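You operate a simulated robot arm through the tools that you are given. There is no shell and no other tool.

You run a simulated robot arm. Do the job below in one go: nothing can be reset, and whatever is moved stays where it is left.

## Task
Put things in order on the top of the steel row bench. At the end: the grey guide bracket stands where the additive beaker stood; the additive beaker stands where the blue spill pad stood; the window pad with a blue grip stands where the grey guide bracket stood; the blue spill pad is on the finished parts tray; whatever was shut is shut again. Leave all else as you found it, and nothing knocked over.

Only the result counts: the job must be done as asked and must still hold three seconds after the hand-in. Knocking over, shifting, dropping, spilling or breaking anything else fails it.

## Robot
A 7-joint arm with a two-finger parallel gripper, fixed in place. Base frame: the origin is at the foot of the arm, x ahead of it, y to its left, z up; the work surface is at about z = 0. Units: m, rad, N and s.
With the tool pointing down near the work surface it reaches from about 0.24 to 0.62 m from the base axis. Its first joint turns from -1.152 to 1.152 rad. Payload 2.6 kg.
The TCP is the grasp point between the finger pads, 0.03 m short of the fingertips. In the tool frame z runs along the fingers and y along their closing line. Largest opening 0.094 m; finger width 0.028, thickness 0.01; the body of the gripper, 0.05 by 0.096 m, starts 0.055 m behind the TCP.
Orientation is told as [roll, pitch, yaw] about the base's x, y, z axes, in that order, counted from this pose: with the fingers straight down and closing along the base's y, the tool's x points along the base's -x, its y along +y and its z along -z.

## Interface
- The arm moves only by the tool jog_arm. Its argument "targets" is a list of rows, each an object of numbers (a shift or turn left out is 0, a gripper value left out holds the last): "dx", "dy", "dz": the shift along the base's x, y, z in mm; "wx", "wy", "wz": the turn, a rotation vector about the base's x, y, z in rad; "jaw": the gripper command, from -1 (shut) to 1 (fully open), values between in proportion. In form: [{"dx": .., "dy": .., "dz": .., "wx": .., "wy": .., "wz": .., "jaw": ..}, ...]. A call has 1 to 20 rows; each row is the pose to reach, as a shift and turn from the pose commanded when the call began. Each row takes 0.2 s and may step no farther than 0.05 m and 0.15 rad from the row before; otherwise, or with a gripper value out of range, the whole call is refused. A pose out of reach is approached as far as the arm can. The call stops where the force on the tool passes 40 N (or 10 N more than at its start, if that is more) or the arm is blocked; 0.2 s more then pass. Each finger travels about 0.072 m/s and halts on what it meets, pressing with about 33 N; the grip force reading is that of the motor and also rises with nothing between the fingers. The clock runs only during rows and for 0.2 s after the last one: add rows that repeat a pose to give the fingers time. The reply holds the time, the measured pose of the TCP, the force on the tool along the base axes, the opening and the grip force, in the units named above and with some noise, with the torque about the TCP (base axes, N m) and any sound that the robot's microphone picked up, and new pictures: "pictures" is both (left out), scene, wrist or none.
- Cameras (640 x 400 px; columns grow to the right, rows downward): "scene" is fixed at [0.0209, 0.4178, 0.5742]; the picture's right is [-0.90, -0.45, 0.00], its down [-0.21, 0.42, -0.88] and it looks along [0.39, -0.79, -0.47] (base axes); focal length 357 px, centre (320, 200). "wrist" rides on the gripper at [0.076, 0.014, -0.102] in the tool frame; the picture's right is [-0.18, 0.98, 0.00], its down [-0.75, -0.14, -0.64] and it looks along [-0.63, -0.12, 0.77] (tool axes); focal length 243 px, centre (320, 200). There is no depth. A picture from a camera that has moved, and an enlarged one, comes with that camera's place and axes in the base frame and with its lens.
- close_up(camera, box): a new picture of the part [left, top, right, bottom] of that camera's present view, enlarged. It takes no simulated time.
- sign_off(): hands the job in; it is judged then, once.

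Places have to be worked out from the pictures, the camera data and where the tool is seen. Open the gripper and draw the arm clear of the work before you hand the job in, unless the task says otherwise.

The tools are called after "Request:" as a command line: name --argument value ..., lists and objects as JSON in quotes. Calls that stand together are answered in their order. jog_arm: Moves the arm, as the interface text tells. Its arguments: {"type":"object","properties":{"targets":{"type":"array"},"pictures":{"type":"string","enum":["both","scene","wrist","none"]}},"required":["targets"]} The other tools are called the same way: close_up (camera, box) takes an enlarged picture of a part of a camera's view; sign_off () hands the job in.

At the start:

```text
time: 0.0
position: [0.3769, -0.2601, 0.3092]
ee_rot: [0.0, 0.0, 0.001]
force: [-0.3, 0.3, 1.0]
moment: [0.02, -0.01, 0.03]
grip_width: 0.094
grasp_force: 0.0
```

scene: 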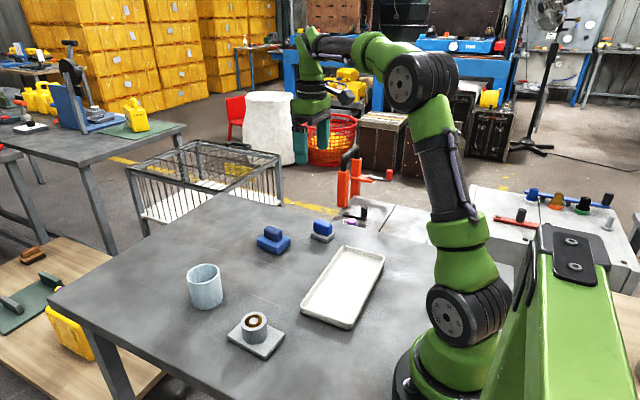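
wrist: 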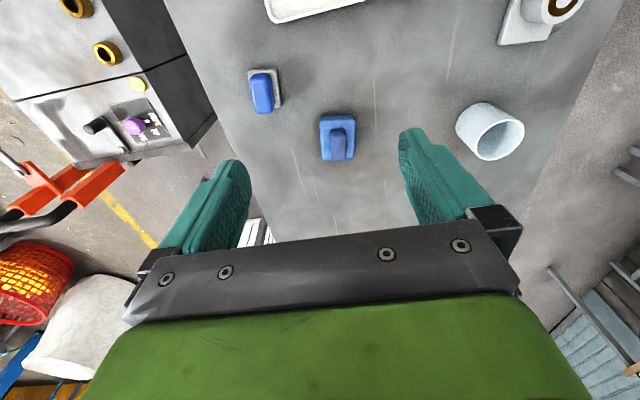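

I'll begin by looking closely at the objects on the bench in both cameras to tell them apart.

Request:
close_up --camera "scene" --box '[160, 200, 400, 370]'

Request:
close_up --camera "wrist" --box '[220, 0, 600, 200]'

Request:
close_up --camera "scene" --box '[220, 200, 360, 290]'

Request:
close_up --camera "scene" --box '[170, 250, 310, 370]'

```text
2.35 times, centred on (280, 285) of scene
camera zoom: at [0.0209, 0.4178, 0.5742], right [-0.9, -0.45, 0.0], down [-0.21, 0.42, -0.88], along [0.39, -0.79, -0.47], focal length 841 px, centre (414, 0)
```

zoom: 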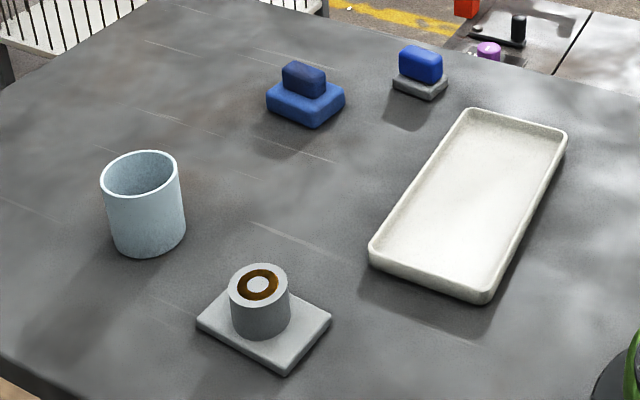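

```text
1.68 times, centred on (410, 100) of wrist
camera zoom: at [0.3002, -0.2452, 0.4127], right [0.18, 0.98, 0.0], down [0.75, -0.14, 0.64], along [0.63, -0.12, -0.77], focal length 409 px, centre (168, 368)
```

zoom: 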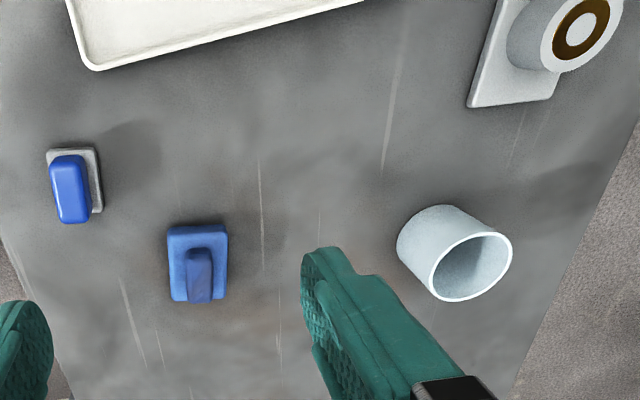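

```text
4.44 times, centred on (290, 245) of scene
camera zoom: at [0.0209, 0.4178, 0.5742], right [-0.9, -0.45, 0.0], down [-0.21, 0.42, -0.88], along [0.39, -0.79, -0.47], focal length 1588 px, centre (453, 0)
```

zoom: 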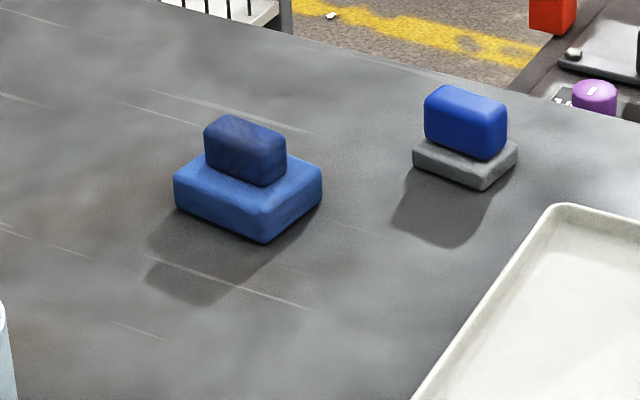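

```text
3.33 times, centred on (240, 310) of scene
camera zoom: at [0.0209, 0.4178, 0.5742], right [-0.9, -0.45, 0.0], down [-0.21, 0.42, -0.88], along [0.39, -0.79, -0.47], focal length 1191 px, centre (587, -167)
```

zoom: 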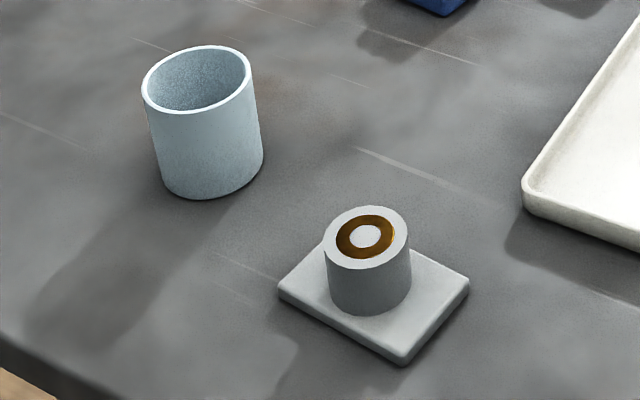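

The pictures show the blue spill pad (blue base) near (0.494, -0.252), the window pad (grey base, blue grip) near (0.394, -0.352), and the beaker near (0.509, -0.006). The bracket is near (0.351, 0.034) and the tray centre near (0.25, -0.19). I start with the spill pad, moving above it and checking alignment.

Request:
jog_arm --targets '[{"dx": 25, "dy": 2, "dz": -30, "jaw": 1}, {"dx": 50, "dy": 4, "dz": -65}, {"dx": 75, "dy": 6, "dz": -100}, {"dx": 100, "dy": 7, "dz": -135}, {"dx": 117, "dy": 8, "dz": -165}, {"dx": 117, "dy": 8, "dz": -185}, {"dx": 117, "dy": 8, "dz": -185}]'

```text
time: 1.6
position: [0.4954, -0.253, 0.1239]
ee_rot: [0.0, 0.0, -0.002]
force: [-0.5, -0.7, 0.1]
moment: [0.02, 0.0, -0.02]
grip_width: 0.094
grasp_force: 0.0
camera wrist: at [0.4173, -0.2384, 0.225], right [0.19, 0.98, 0.0], down [0.75, -0.14, 0.64], along [0.63, -0.12, -0.77], focal length 243 px, centre (320, 200)
```

scene: 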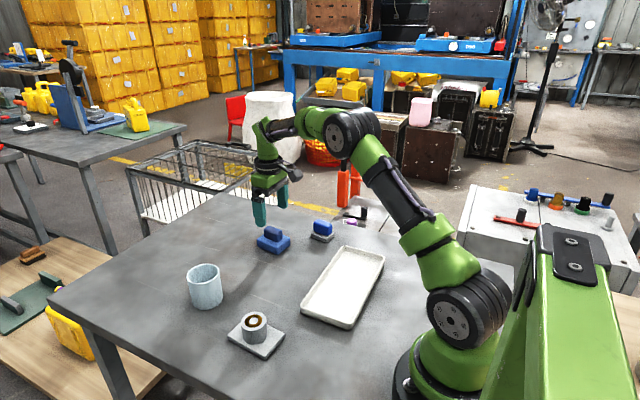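
wrist: 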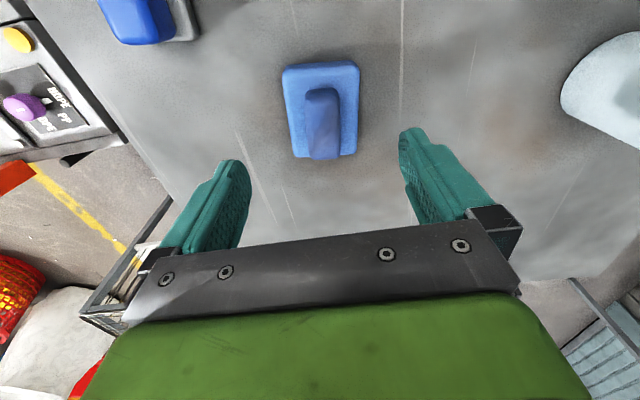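

The tool is above the pad at z=0.124; I'll enlarge the wrist view to refine the knob's position and yaw before lowering.

Request:
close_up --camera "wrist" --box '[240, 40, 400, 140]'

Request:
close_up --camera "wrist" --box '[220, 60, 420, 185]'

Request:
close_up --camera "scene" --box '[220, 170, 360, 260]'

```text
4.00 times, centred on (320, 90) of wrist
camera zoom: at [0.4173, -0.2384, 0.225], right [0.19, 0.98, 0.0], down [0.75, -0.14, 0.64], along [0.63, -0.12, -0.77], focal length 970 px, centre (320, 640)
```

zoom: 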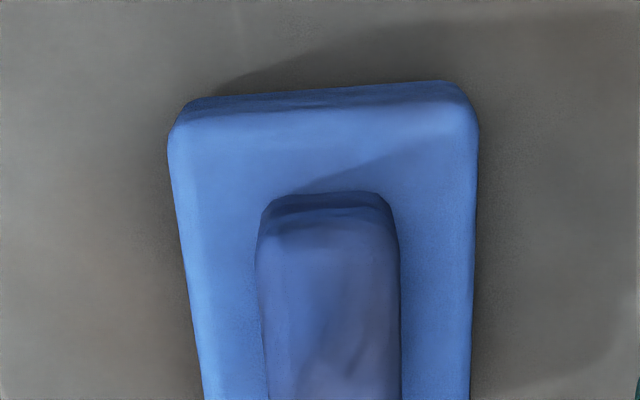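

```text
3.20 times, centred on (320, 122) of wrist
camera zoom: at [0.4173, -0.2384, 0.225], right [0.19, 0.98, 0.0], down [0.75, -0.14, 0.64], along [0.63, -0.12, -0.77], focal length 776 px, centre (320, 448)
```

zoom: 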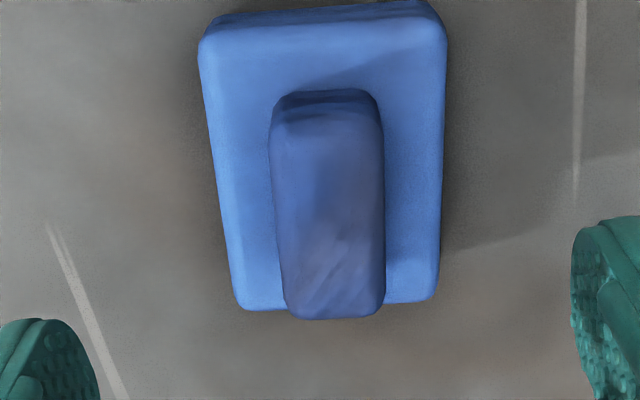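

```text
4.44 times, centred on (290, 215) of scene
camera zoom: at [0.0209, 0.4178, 0.5742], right [-0.9, -0.45, 0.0], down [-0.21, 0.42, -0.88], along [0.39, -0.79, -0.47], focal length 1588 px, centre (453, 133)
```

zoom: 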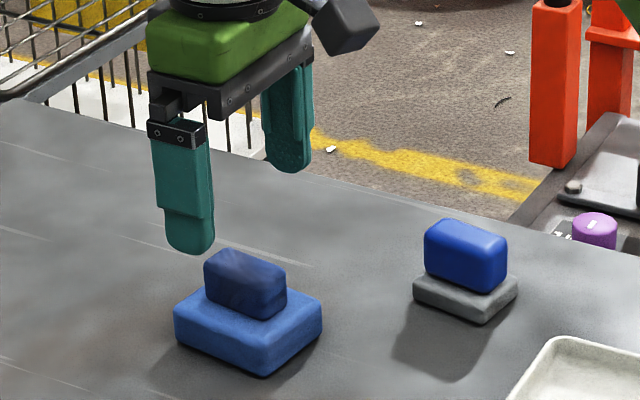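

Refined, the pad's centre is about (0.495, -0.251), with a yaw of about -0.1 rad and the knob thin along y. I lower until the tips sit just above the base top (TCP z about 0.055), turning -0.1 rad.

Request:
jog_arm --targets '[{"dx": 1, "dy": 1, "dz": -15, "wz": -0.05}, {"dx": 1, "dy": 1, "dz": -35, "wz": -0.1}, {"dx": 1, "dy": 1, "dz": -50, "wz": -0.1}, {"dx": 1, "dy": 1, "dz": -60, "wz": -0.1}, {"dx": 1, "dy": 1, "dz": -69, "wz": -0.1}, {"dx": 1, "dy": 1, "dz": -69, "wz": -0.1}]'

Request:
close_up --camera "scene" --box '[220, 170, 360, 260]'

```text
time: 3.0
position: [0.4939, -0.2495, 0.0552]
ee_rot: [0.0, -0.001, -0.103]
force: [0.1, 0.1, -0.5]
moment: [0.04, -0.01, -0.02]
grip_width: 0.0939
grasp_force: 0.0
camera wrist: at [0.4192, -0.2282, 0.1577], right [0.28, 0.96, 0.0], down [0.74, -0.22, 0.64], along [0.62, -0.18, -0.77], focal length 243 px, centre (320, 200)
```

scene: 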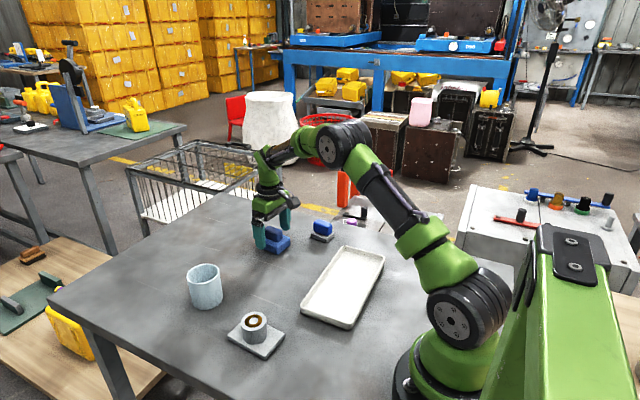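
wrist: 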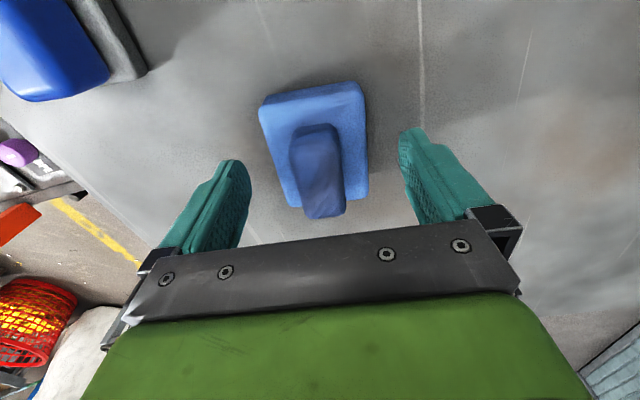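

```text
4.44 times, centred on (290, 215) of scene
camera zoom: at [0.0209, 0.4178, 0.5742], right [-0.9, -0.45, 0.0], down [-0.21, 0.42, -0.88], along [0.39, -0.79, -0.47], focal length 1588 px, centre (453, 133)
```

zoom: 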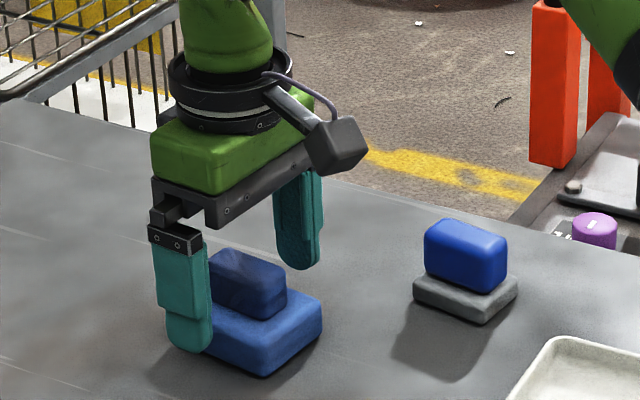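

The fingers straddle the knob with the tips just above the base. I close the gripper on the knob and let it settle.

Request:
jog_arm --targets '[{"jaw": -1}, {"jaw": -1}, {"jaw": -1}, {"jaw": -1}, {"jaw": -1}]'

Request:
close_up --camera "scene" --box '[220, 170, 360, 260]'

```text
time: 4.2
position: [0.495, -0.25, 0.0541]
ee_rot: [-0.001, 0.001, -0.103]
force: [0.1, -0.3, -0.4]
moment: [0.02, 0.0, -0.01]
grip_width: 0.0591
grasp_force: 32.8
camera wrist: at [0.4192, -0.2284, 0.158], right [0.28, 0.96, 0.0], down [0.74, -0.22, 0.64], along [0.62, -0.18, -0.77], focal length 243 px, centre (320, 200)
```

scene: 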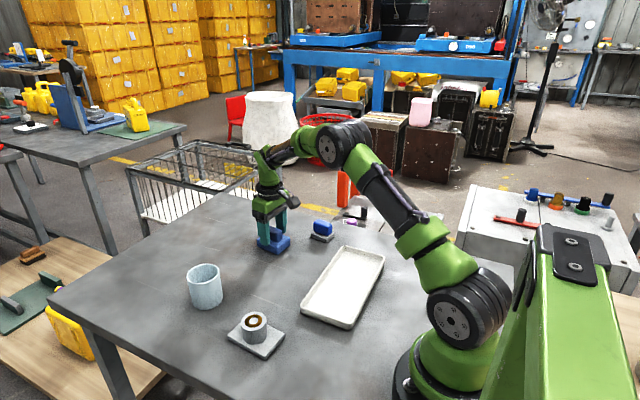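
wrist: 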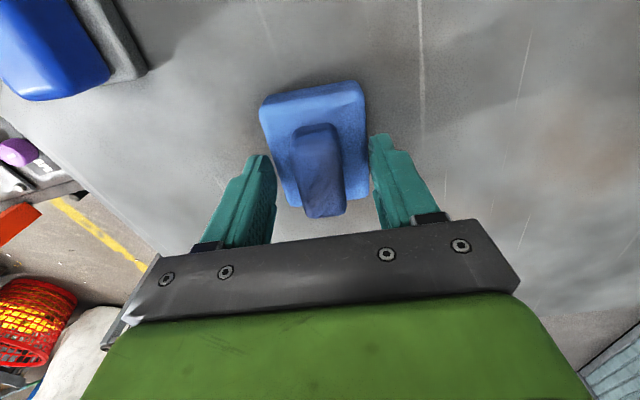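

```text
4.44 times, centred on (290, 215) of scene
camera zoom: at [0.0209, 0.4178, 0.5742], right [-0.9, -0.45, 0.0], down [-0.21, 0.42, -0.88], along [0.39, -0.79, -0.47], focal length 1588 px, centre (453, 133)
```

zoom: 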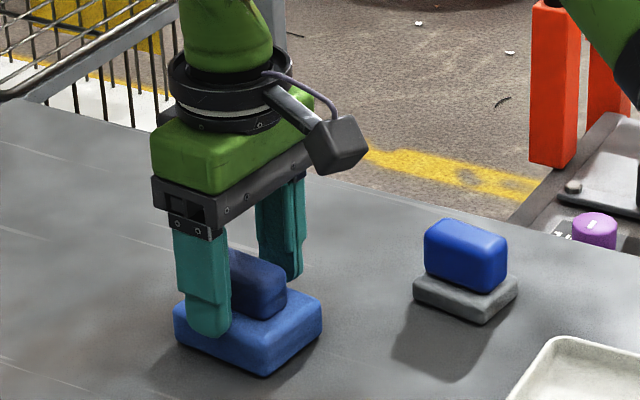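

The grip stopped at 0.059 m, so the fingers caught the very top of the base rather than the knob. I'll open, lower to TCP z≈0.040 and take the base's flat sides properly.

Request:
jog_arm --targets '[{"jaw": 0.8}, {"jaw": 0.8}, {"dz": -8, "jaw": 0.8}, {"dz": -15, "jaw": 0.8}, {"dz": -15, "jaw": 0.8}, {"dz": -15, "jaw": -1}, {"dz": -15, "jaw": -1}, {"dz": -15, "jaw": -1}, {"dz": -15, "jaw": -1}]'

Request:
close_up --camera "scene" --box '[220, 170, 360, 260]'

```text
time: 6.2
position: [0.4942, -0.2499, 0.0404]
ee_rot: [0.0, -0.001, -0.1]
force: [-0.6, 0.2, 0.2]
moment: [0.0, -0.01, 0.0]
grip_width: 0.0591
grasp_force: 32.8
camera wrist: at [0.4199, -0.2281, 0.143], right [0.28, 0.96, 0.0], down [0.74, -0.22, 0.64], along [0.62, -0.18, -0.77], focal length 243 px, centre (320, 200)
```

scene: 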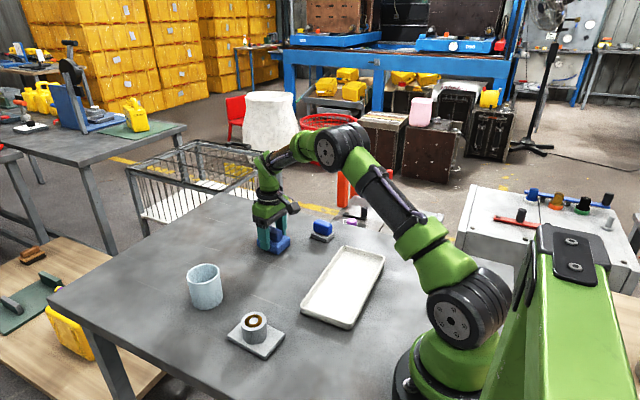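
wrist: 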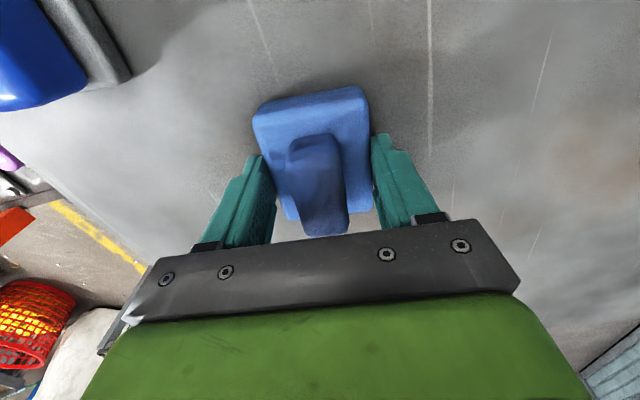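

```text
4.44 times, centred on (290, 215) of scene
camera zoom: at [0.0209, 0.4178, 0.5742], right [-0.9, -0.45, 0.0], down [-0.21, 0.42, -0.88], along [0.39, -0.79, -0.47], focal length 1588 px, centre (453, 133)
```

zoom: 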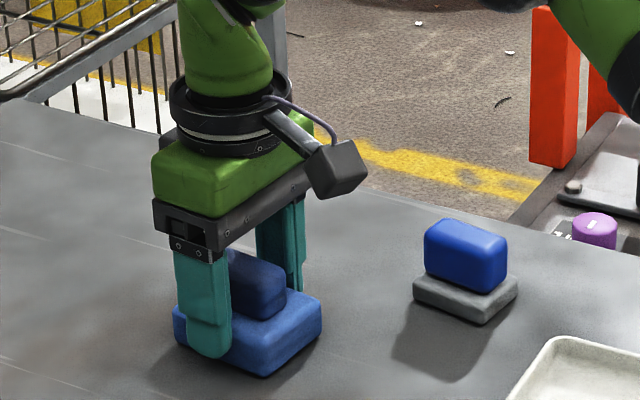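

The gripper now holds the base by its sides (0.059 m). I lift it straight up slowly and check that it comes along.

Request:
jog_arm --targets '[{"dz": 8}, {"dz": 20}, {"dz": 35}, {"dz": 55}, {"dz": 75}, {"dz": 90}, {"dz": 90}]'

```text
time: 7.8
position: [0.4961, -0.2516, 0.1312]
ee_rot: [0.0, 0.0, -0.102]
force: [-0.3, -0.4, -1.6]
moment: [-0.01, -0.03, 0.01]
grip_width: 0.0588
grasp_force: 32.9
camera wrist: at [0.4206, -0.2298, 0.2328], right [0.28, 0.96, 0.0], down [0.74, -0.22, 0.64], along [0.62, -0.18, -0.77], focal length 243 px, centre (320, 200)
```

scene: 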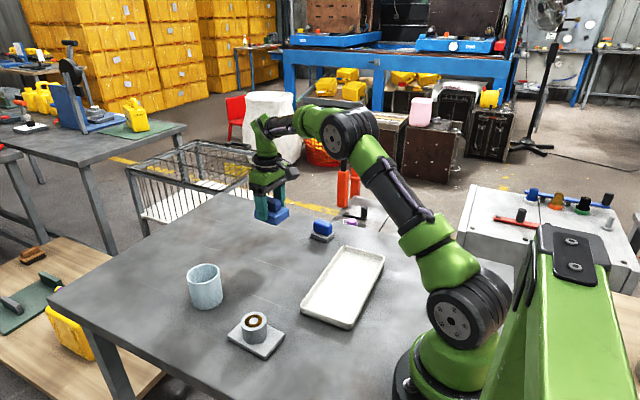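
wrist: 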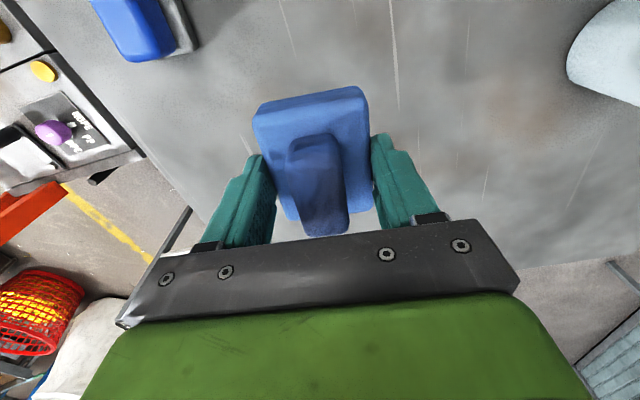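

The pad is held level. I carry it at this height to above the tray centre (about (0.253, -0.195)), turning it back to square.

Request:
jog_arm --targets '[{"dx": -10, "dy": 2, "wz": 0.01}, {"dx": -30, "dy": 7, "wz": 0.02}, {"dx": -55, "dy": 13, "wz": 0.03}, {"dx": -80, "dy": 19, "wz": 0.04}, {"dx": -105, "dy": 25, "wz": 0.05}, {"dx": -130, "dy": 31, "wz": 0.06}, {"dx": -155, "dy": 37, "wz": 0.07}, {"dx": -180, "dy": 43, "wz": 0.08}, {"dx": -205, "dy": 48, "wz": 0.09}, {"dx": -225, "dy": 52, "wz": 0.1}, {"dx": -237, "dy": 55, "wz": 0.1}, {"dx": -242, "dy": 56, "wz": 0.1}, {"dx": -242, "dy": 56, "wz": 0.1}, {"dx": -242, "dy": 56, "wz": 0.1}]'

```text
time: 10.8
position: [0.2527, -0.1946, 0.1322]
ee_rot: [-0.001, 0.0, 0.0]
force: [0.2, 0.1, -1.7]
moment: [-0.02, -0.01, 0.01]
grip_width: 0.0589
grasp_force: 32.6
camera wrist: at [0.1766, -0.1799, 0.2331], right [0.18, 0.98, 0.0], down [0.75, -0.14, 0.64], along [0.63, -0.12, -0.77], focal length 243 px, centre (320, 200)
```

scene: 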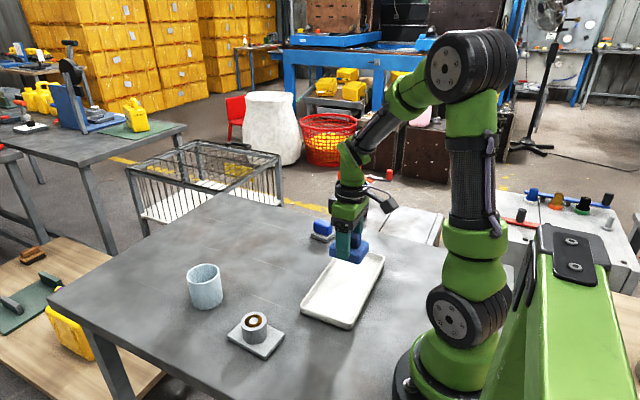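
wrist: 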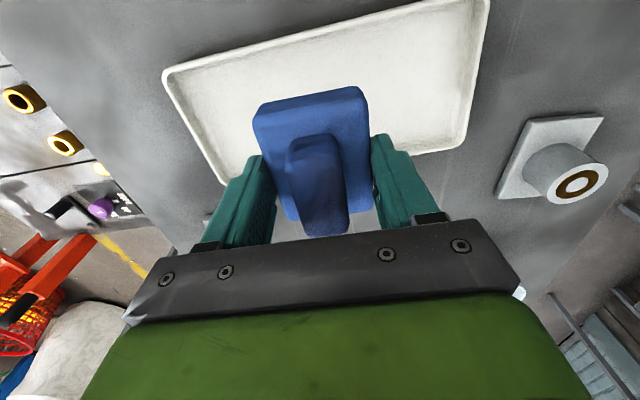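

The tray spans about x 0.20–0.31 and y -0.31–-0.06, so the centre is near (0.256, -0.188) and the pad is nearly centred over it. I shift slightly and lower to just above the tray floor.

Request:
jog_arm --targets '[{"dx": 4, "dy": 3, "dz": -15}, {"dx": 4, "dy": 3, "dz": -35}, {"dx": 4, "dy": 3, "dz": -55}, {"dx": 4, "dy": 3, "dz": -70}, {"dx": 4, "dy": 3, "dz": -78}, {"dx": 4, "dy": 3, "dz": -80}, {"dx": 4, "dy": 3, "dz": -80}]'

Request:
close_up --camera "scene" --box '[280, 200, 420, 335]'

```text
time: 12.4
position: [0.2568, -0.1902, 0.0519]
ee_rot: [0.001, -0.001, 0.0]
force: [-0.3, -0.9, 0.2]
moment: [0.01, -0.01, 0.01]
grip_width: 0.0592
grasp_force: 33.7
camera wrist: at [0.1793, -0.1766, 0.1535], right [0.18, 0.98, 0.0], down [0.75, -0.14, 0.64], along [0.63, -0.12, -0.77], focal length 243 px, centre (320, 200)
```

scene: 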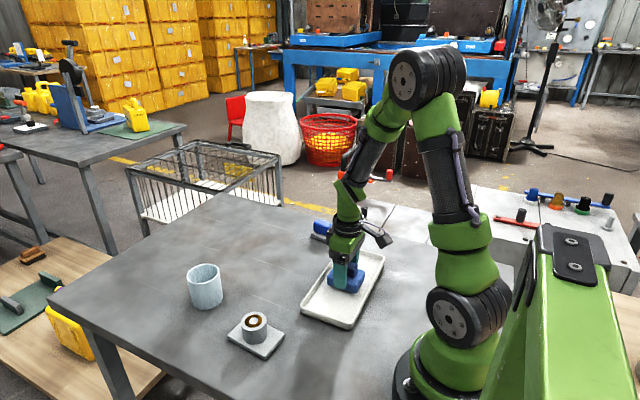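
wrist: 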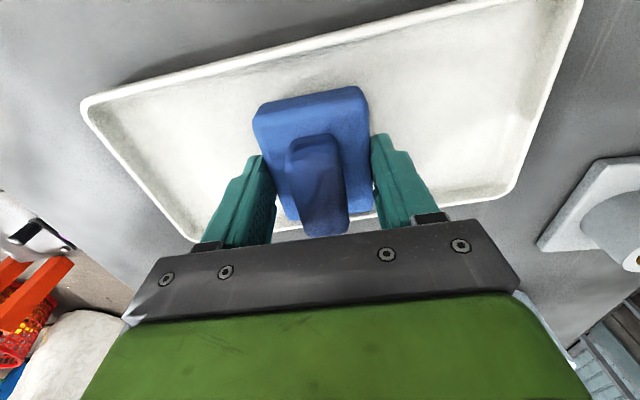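

```text
2.96 times, centred on (350, 268) of scene
camera zoom: at [0.0209, 0.4178, 0.5742], right [-0.9, -0.45, 0.0], down [-0.21, 0.42, -0.88], along [0.39, -0.79, -0.47], focal length 1059 px, centre (231, 0)
```

zoom: 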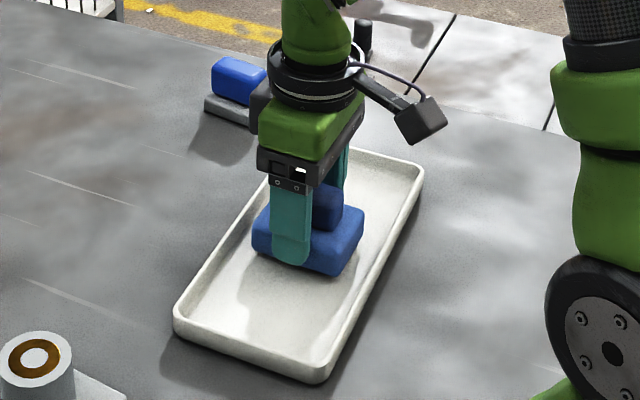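

The pad is inside the tray outline and close to the floor. I lower by millimetres, watching the force for contact.

Request:
jog_arm --targets '[{"dz": -1}, {"dz": -2}, {"dz": -2}]' --pictures "none"

```text
time: 13.2
position: [0.257, -0.1911, 0.0484]
ee_rot: [0.0, -0.001, -0.002]
force: [-0.8, -0.1, -0.4]
moment: [0.01, -0.01, -0.01]
grip_width: 0.0586
grasp_force: 32.7
```

Request:
jog_arm --targets '[{"dz": -1}, {"dz": -2}, {"dz": -2}]' --pictures "scene"

Request:
close_up --camera "scene" --box '[300, 230, 400, 310]'

```text
time: 14.0
position: [0.2575, -0.191, 0.0472]
ee_rot: [-0.001, 0.001, -0.001]
force: [0.5, 0.7, -0.4]
moment: [-0.02, 0.01, 0.03]
grip_width: 0.0587
grasp_force: 32.7
```

scene: 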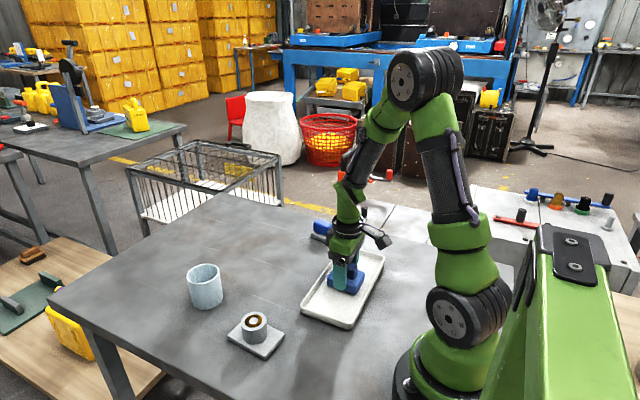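

```text
5.00 times, centred on (350, 270) of scene
camera zoom: at [0.0209, 0.4178, 0.5742], right [-0.9, -0.45, 0.0], down [-0.21, 0.42, -0.88], along [0.39, -0.79, -0.47], focal length 1787 px, centre (170, -150)
```

zoom: 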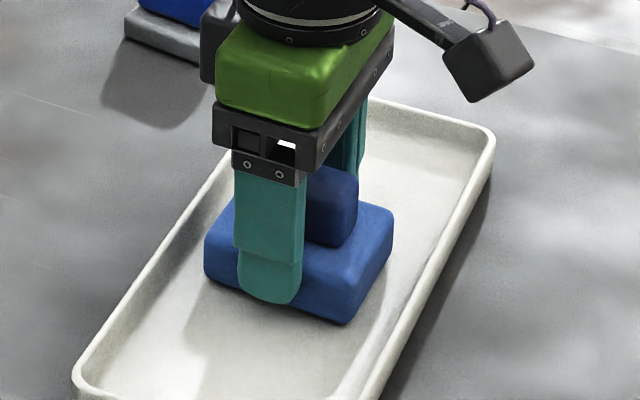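

No clear contact yet (commanded TCP z ≈ 0.046). I keep lowering in small steps.

Request:
jog_arm --targets '[{"dz": -1}, {"dz": -1}]' --pictures "none"

Request:
jog_arm --targets '[{"dz": -1}, {"dz": -1}]' --pictures "none"

```text
time: 14.6
position: [0.2571, -0.1906, 0.0463]
ee_rot: [-0.001, 0.001, -0.003]
force: [-0.4, 0.5, 0.0]
moment: [-0.02, 0.03, 0.0]
grip_width: 0.0588
grasp_force: 32.9
```

```text
time: 15.2
position: [0.258, -0.1921, 0.0458]
ee_rot: [0.001, -0.001, -0.004]
force: [-0.6, 1.0, 4.0]
moment: [0.08, 0.03, -0.04]
grip_width: 0.0588
grasp_force: 32.6
```

The upward force of 4 N shows the pad resting on the tray floor. I open the gripper and lift clear.

Request:
jog_arm --targets '[{"jaw": 0.5}, {"jaw": 0.9}, {"jaw": 0.9}, {"dz": 10, "jaw": 0.9}, {"dz": 35, "jaw": 0.9}, {"dz": 65, "jaw": 1}, {"dz": 100, "jaw": 1}, {"dz": 125, "jaw": 1}]'

```text
time: 17.0
position: [0.2571, -0.191, 0.1714]
ee_rot: [0.001, -0.001, -0.001]
force: [0.0, -0.4, 0.6]
moment: [-0.03, 0.01, 0.03]
grip_width: 0.0941
grasp_force: 0.1
camera wrist: at [0.1802, -0.1773, 0.273], right [0.19, 0.98, 0.0], down [0.75, -0.14, 0.64], along [0.63, -0.12, -0.77], focal length 243 px, centre (320, 200)
```

scene: 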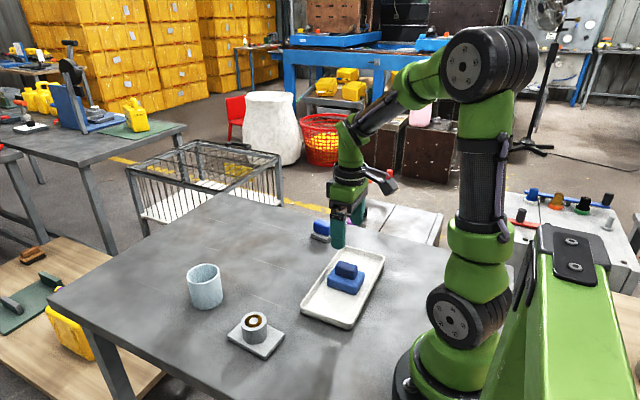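
wrist: 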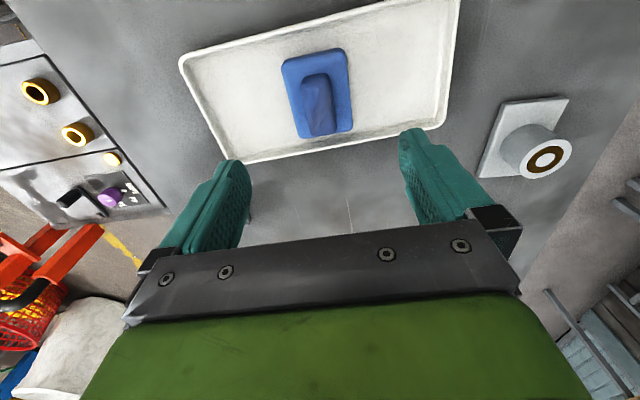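

The spill pad lies in the tray. Next I go above the beaker (about (0.509, -0.007)) at a safe height and check it from the wrist camera.

Request:
jog_arm --targets '[{"dx": 24, "dy": 18}, {"dx": 52, "dy": 38}, {"dx": 80, "dy": 59}, {"dx": 110, "dy": 81}, {"dx": 140, "dy": 103}, {"dx": 170, "dy": 125}, {"dx": 200, "dy": 147}, {"dx": 225, "dy": 165}, {"dx": 242, "dy": 178}, {"dx": 252, "dy": 185}, {"dx": 252, "dy": 185}, {"dx": 252, "dy": 185}]'

Request:
close_up --camera "wrist" --box '[220, 40, 420, 165]'

Request:
close_up --camera "scene" --box '[130, 200, 290, 320]'

```text
time: 19.6
position: [0.51, -0.0065, 0.1711]
ee_rot: [0.001, -0.001, 0.001]
force: [-0.7, 0.4, 0.0]
moment: [-0.03, 0.0, -0.02]
grip_width: 0.094
grasp_force: 0.2
camera wrist: at [0.4327, 0.0073, 0.2734], right [0.18, 0.98, 0.0], down [0.75, -0.14, 0.64], along [0.63, -0.12, -0.77], focal length 243 px, centre (320, 200)
```

scene: 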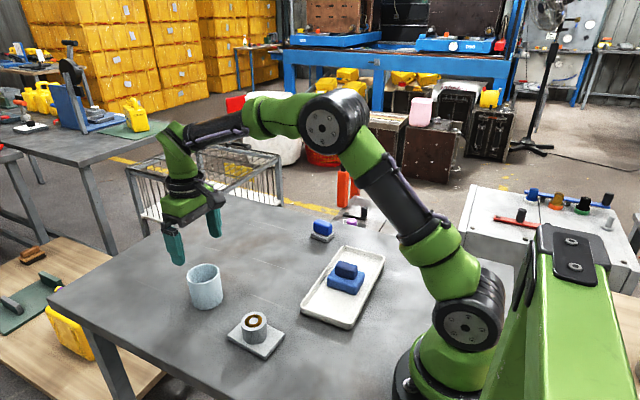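
wrist: 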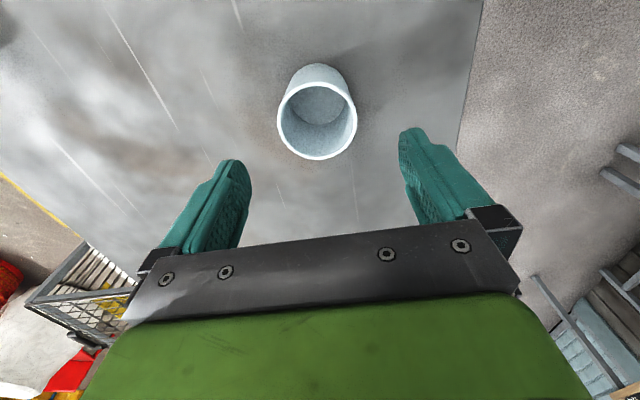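

```text
3.20 times, centred on (320, 102) of wrist
camera zoom: at [0.4327, 0.0073, 0.2734], right [0.18, 0.98, 0.0], down [0.75, -0.14, 0.64], along [0.63, -0.12, -0.77], focal length 776 px, centre (320, 512)
```

zoom: 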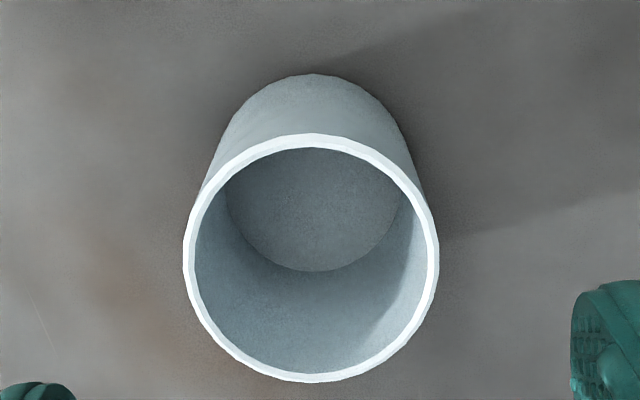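

```text
3.33 times, centred on (210, 260) of scene
camera zoom: at [0.0209, 0.4178, 0.5742], right [-0.9, -0.45, 0.0], down [-0.21, 0.42, -0.88], along [0.39, -0.79, -0.47], focal length 1191 px, centre (687, 0)
```

zoom: 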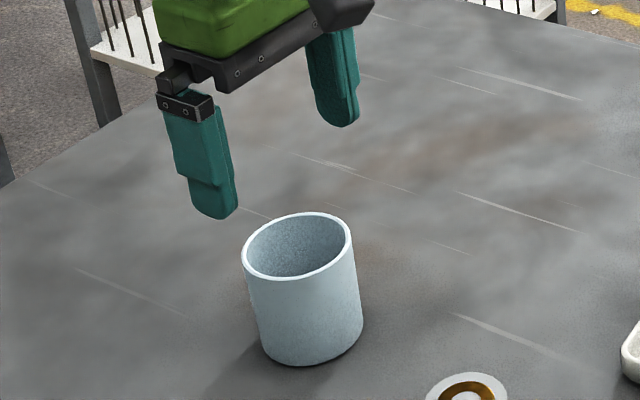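

The beaker is empty, about 65 mm across and 73 mm high, with its centre near (0.5125, -0.0095). I correct the aim by a few millimetres and lower the open fingers around it to TCP z≈0.045.

Request:
jog_arm --targets '[{"dx": 3.5, "dy": -2.5, "dz": -15}, {"dx": 3.5, "dy": -2.5, "dz": -40}, {"dx": 3.5, "dy": -2.5, "dz": -60}, {"dx": 3.5, "dy": -2.5, "dz": -80}, {"dx": 3.5, "dy": -2.5, "dz": -100}, {"dx": 3.5, "dy": -2.5, "dz": -115}, {"dx": 3.5, "dy": -2.5, "dz": -124}, {"dx": 3.5, "dy": -2.5, "dz": -124}]'

Request:
close_up --camera "scene" --box '[130, 200, 290, 320]'

```text
time: 21.4
position: [0.514, -0.0093, 0.0449]
ee_rot: [-0.001, 0.0, -0.002]
force: [0.0, 0.0, -0.5]
moment: [0.0, 0.0, 0.0]
grip_width: 0.0937
grasp_force: 0.1
camera wrist: at [0.437, 0.0057, 0.1479], right [0.18, 0.98, 0.0], down [0.75, -0.14, 0.64], along [0.63, -0.12, -0.77], focal length 243 px, centre (320, 200)
```

scene: 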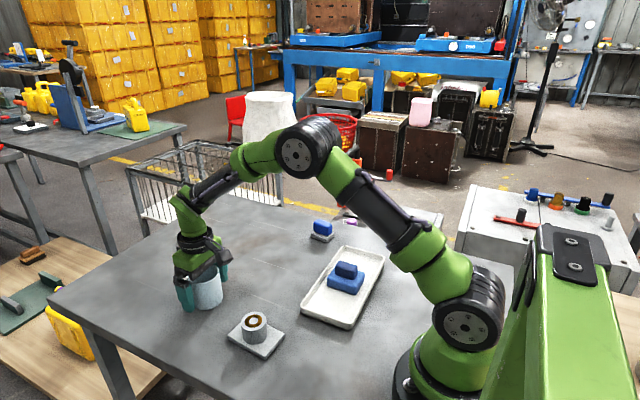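
wrist: 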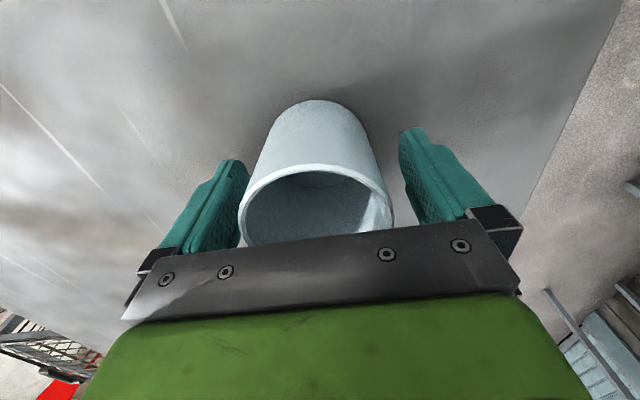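

```text
3.33 times, centred on (210, 260) of scene
camera zoom: at [0.0209, 0.4178, 0.5742], right [-0.9, -0.45, 0.0], down [-0.21, 0.42, -0.88], along [0.39, -0.79, -0.47], focal length 1191 px, centre (687, 0)
```

zoom: 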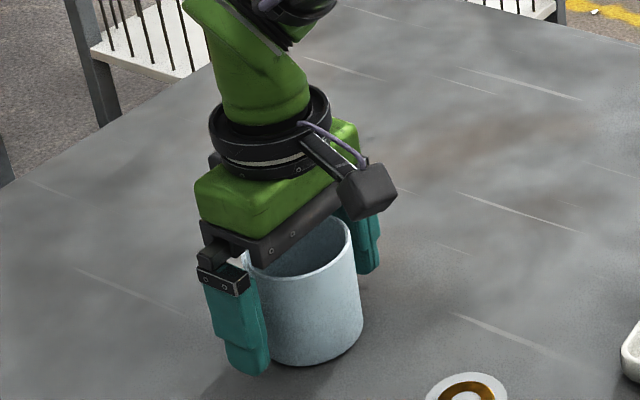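

The fingers straddle the beaker well. I close step by step and read the width and grip force.

Request:
jog_arm --targets '[{"jaw": 0.45}, {"jaw": 0.38}, {"jaw": 0.34}, {"jaw": 0.34}]' --pictures "wrist"

```text
time: 22.4
position: [0.5135, -0.0079, 0.0451]
ee_rot: [0.001, -0.001, -0.001]
force: [-0.5, -1.1, 0.1]
moment: [0.02, -0.03, 0.04]
grip_width: 0.079
grasp_force: 33.2
camera wrist: at [0.437, 0.0057, 0.1481], right [0.18, 0.98, 0.0], down [0.75, -0.14, 0.64], along [0.63, -0.12, -0.77], focal length 243 px, centre (320, 200)
```

wrist: 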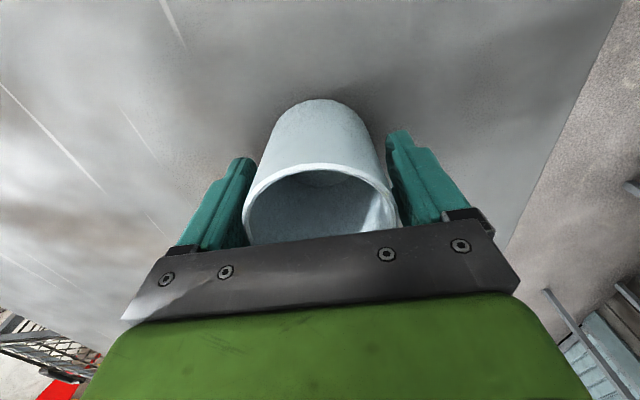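

The reading says 33 N at 0.079 m, wider than I judged the beaker to be. I look closer before doing anything else.

Request:
close_up --camera "wrist" --box '[200, 90, 440, 250]'

Request:
close_up --camera "scene" --box '[160, 230, 260, 320]'

```text
2.50 times, centred on (320, 170) of wrist
camera zoom: at [0.437, 0.0057, 0.1481], right [0.18, 0.98, 0.0], down [0.75, -0.14, 0.64], along [0.63, -0.12, -0.77], focal length 606 px, centre (320, 275)
```

zoom: 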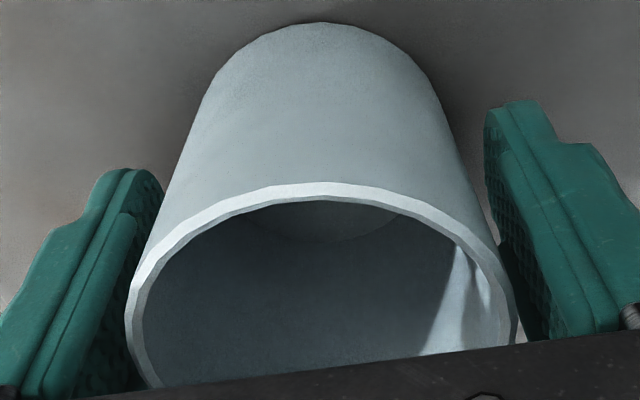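

```text
4.44 times, centred on (210, 275) of scene
camera zoom: at [0.0209, 0.4178, 0.5742], right [-0.9, -0.45, 0.0], down [-0.21, 0.42, -0.88], along [0.39, -0.79, -0.47], focal length 1588 px, centre (809, -133)
```

zoom: 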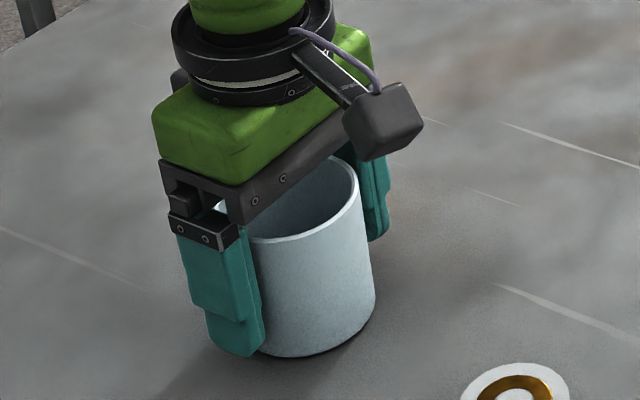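

The view suggests a small gap, but the fingers have stopped under load. I command a full close with no motion to see whether the width changes.

Request:
jog_arm --targets '[{"jaw": 0.2}, {"jaw": 0.2}, {"jaw": 0.2}]' --pictures "wrist"

Request:
close_up --camera "wrist" --box '[200, 90, 440, 250]'

```text
time: 23.2
position: [0.5137, -0.0097, 0.046]
ee_rot: [-0.001, 0.001, -0.002]
force: [0.5, 0.9, 0.3]
moment: [0.0, -0.01, 0.01]
grip_width: 0.0791
grasp_force: 33.2
camera wrist: at [0.4371, 0.0057, 0.1481], right [0.18, 0.98, 0.0], down [0.75, -0.14, 0.64], along [0.63, -0.12, -0.77], focal length 243 px, centre (320, 200)
```

wrist: 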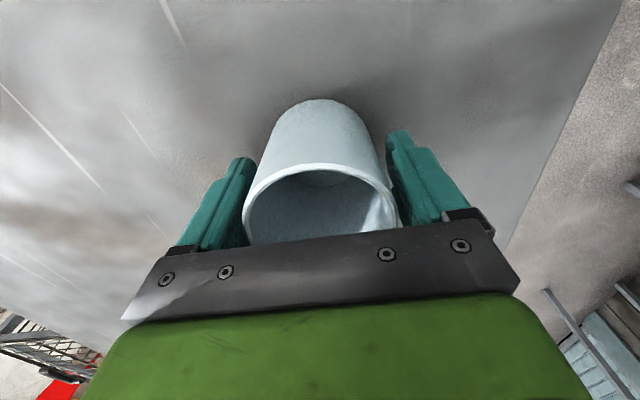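

```text
2.50 times, centred on (320, 170) of wrist
camera zoom: at [0.4371, 0.0057, 0.1481], right [0.18, 0.98, 0.0], down [0.75, -0.14, 0.64], along [0.63, -0.12, -0.77], focal length 606 px, centre (320, 275)
```

zoom: 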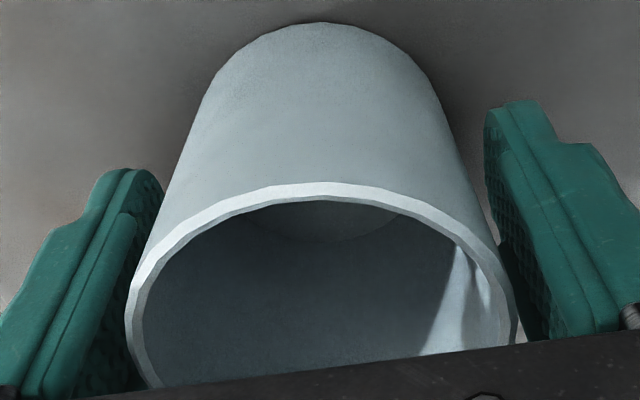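

The width stays at 0.079 m under 33 N, so the beaker is firmly held. I lift only slightly and check that it follows upright.

Request:
jog_arm --targets '[{"dz": 2, "jaw": -1}, {"dz": 5}, {"dz": 8}, {"dz": 10}, {"dz": 10}]'

Request:
close_up --camera "scene" --box '[160, 230, 260, 320]'

```text
time: 24.4
position: [0.5138, -0.0092, 0.0557]
ee_rot: [0.001, 0.0, 0.0]
force: [0.2, 0.7, -0.3]
moment: [-0.01, 0.01, -0.02]
grip_width: 0.0788
grasp_force: 32.4
camera wrist: at [0.4367, 0.0053, 0.1585], right [0.18, 0.98, 0.0], down [0.75, -0.14, 0.64], along [0.63, -0.12, -0.77], focal length 243 px, centre (320, 200)
```

scene: 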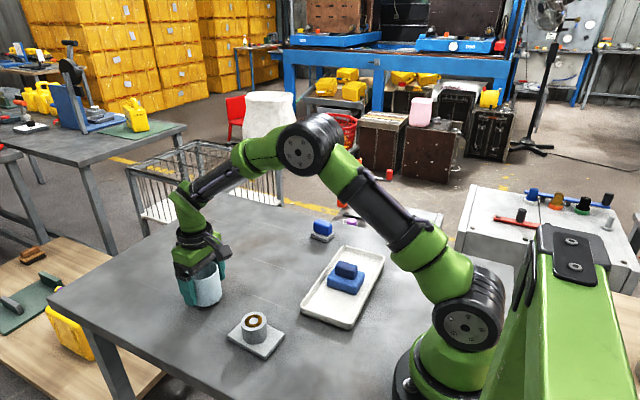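
wrist: 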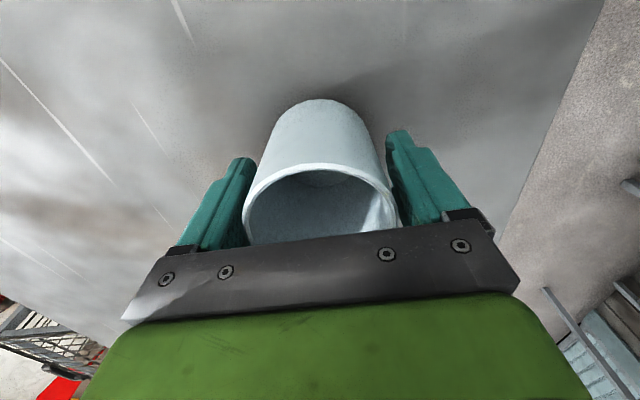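

```text
4.44 times, centred on (210, 275) of scene
camera zoom: at [0.0209, 0.4178, 0.5742], right [-0.9, -0.45, 0.0], down [-0.21, 0.42, -0.88], along [0.39, -0.79, -0.47], focal length 1588 px, centre (809, -133)
```

zoom: 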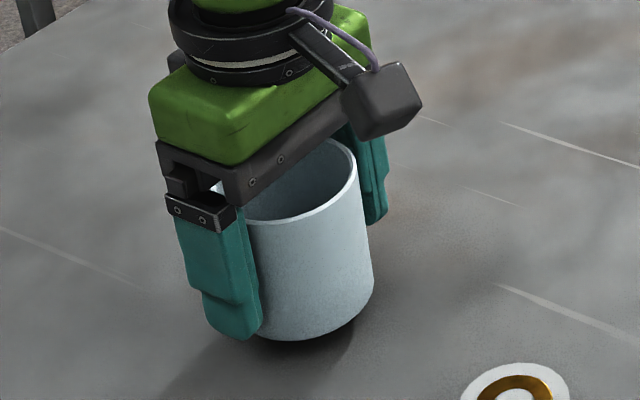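

The beaker comes up level with its shadow showing beneath. I raise it more and carry it along to above the spot where the spill pad stood, (0.493, -0.250).

Request:
jog_arm --targets '[{"dz": 12}, {"dz": 30}, {"dz": 48}, {"dy": -8, "dz": 58}, {"dx": -2, "dy": -25, "dz": 60}, {"dx": -4, "dy": -48, "dz": 60}, {"dx": -5, "dy": -73, "dz": 60}, {"dx": -7, "dy": -98, "dz": 60}, {"dx": -9, "dy": -123, "dz": 60}, {"dx": -11, "dy": -148, "dz": 60}, {"dx": -13, "dy": -173, "dz": 60}, {"dx": -14, "dy": -198, "dz": 60}, {"dx": -16, "dy": -219, "dz": 60}, {"dx": -17, "dy": -234, "dz": 60}, {"dx": -17, "dy": -240, "dz": 60}, {"dx": -17, "dy": -240, "dz": 60}, {"dx": -17, "dy": -240, "dz": 60}]'

Request:
close_up --camera "scene" --box '[220, 160, 360, 260]'

```text
time: 28.0
position: [0.496, -0.2501, 0.1162]
ee_rot: [0.0, -0.001, -0.001]
force: [0.0, 0.3, -0.9]
moment: [0.0, -0.03, -0.01]
grip_width: 0.0789
grasp_force: 32.4
camera wrist: at [0.4181, -0.2368, 0.2187], right [0.18, 0.98, 0.0], down [0.75, -0.14, 0.64], along [0.63, -0.12, -0.77], focal length 243 px, centre (320, 200)
```

scene: 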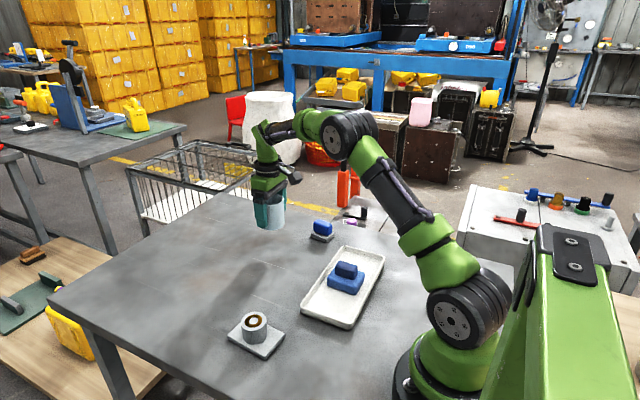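
wrist: 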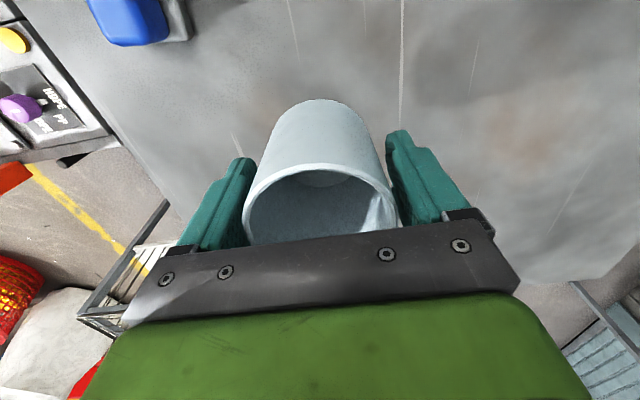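

```text
4.00 times, centred on (290, 210) of scene
camera zoom: at [0.021, 0.4178, 0.5742], right [-0.9, -0.45, 0.0], down [-0.21, 0.42, -0.88], along [0.39, -0.79, -0.47], focal length 1430 px, centre (440, 160)
```

zoom: 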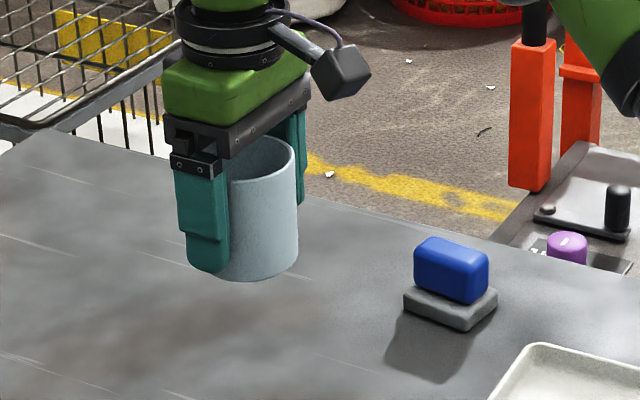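

The beaker is over the vacated spot. I lower it to about 2 mm above the bench, then touch down in small steps.

Request:
jog_arm --targets '[{"dz": -12}, {"dz": -30}, {"dz": -48}, {"dz": -60}, {"dz": -66}, {"dz": -68}, {"dz": -68}]' --pictures "scene"

Request:
jog_arm --targets '[{"dz": -1}, {"dz": -1}]' --pictures "none"

```text
time: 29.6
position: [0.4954, -0.2488, 0.0498]
ee_rot: [0.001, -0.001, -0.002]
force: [0.3, -0.1, 0.1]
moment: [0.01, 0.0, 0.02]
grip_width: 0.0788
grasp_force: 32.2
```

scene: 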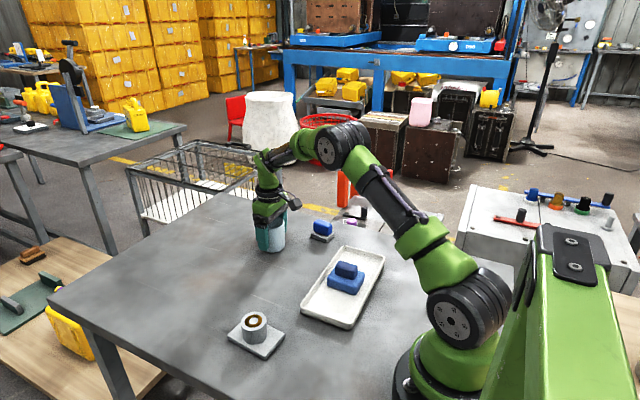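

```text
time: 30.2
position: [0.4963, -0.2484, 0.0479]
ee_rot: [-0.001, 0.001, -0.001]
force: [-0.2, 0.2, -1.1]
moment: [0.0, -0.03, -0.01]
grip_width: 0.079
grasp_force: 32.7
```

No contact force yet at about z=0.047; I step down further a millimetre at a time.

Request:
jog_arm --targets '[{"dz": -0.7}, {"dz": -1.2}]' --pictures "none"

Request:
jog_arm --targets '[{"dz": -0.5}, {"dz": -1}]' --pictures "none"

```text
time: 30.8
position: [0.495, -0.2482, 0.0461]
ee_rot: [0.001, 0.0, 0.0]
force: [0.2, 0.0, -1.0]
moment: [-0.01, -0.01, -0.01]
grip_width: 0.0786
grasp_force: 33.3
```

```text
time: 31.4
position: [0.4963, -0.2478, 0.0459]
ee_rot: [0.0, -0.001, 0.001]
force: [0.2, -0.7, -0.4]
moment: [0.03, 0.01, -0.02]
grip_width: 0.0789
grasp_force: 32.7
```

Request:
jog_arm --targets '[{"dz": -0.5}, {"dz": -1}, {"dz": -1}]' --pictures "none"

Request:
close_up --camera "scene" --box '[220, 180, 340, 270]'

```text
time: 32.2
position: [0.4965, -0.2499, 0.0464]
ee_rot: [0.001, -0.002, -0.003]
force: [-1.2, 0.8, 5.9]
moment: [-0.02, 0.07, -0.05]
grip_width: 0.0792
grasp_force: 33.7
```

```text
4.44 times, centred on (280, 225) of scene
camera zoom: at [0.0209, 0.4178, 0.5742], right [-0.9, -0.45, 0.0], down [-0.21, 0.42, -0.88], along [0.39, -0.79, -0.47], focal length 1588 px, centre (498, 89)
```

zoom: 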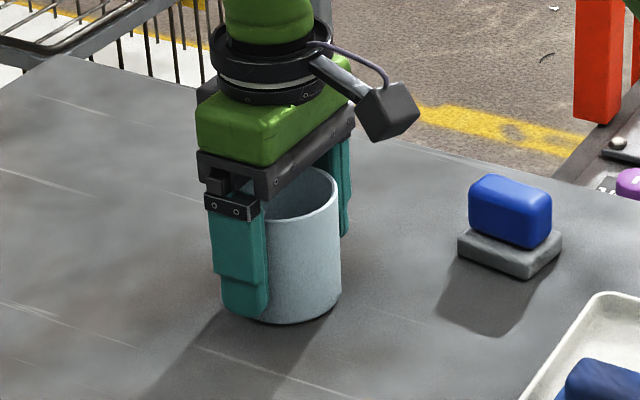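

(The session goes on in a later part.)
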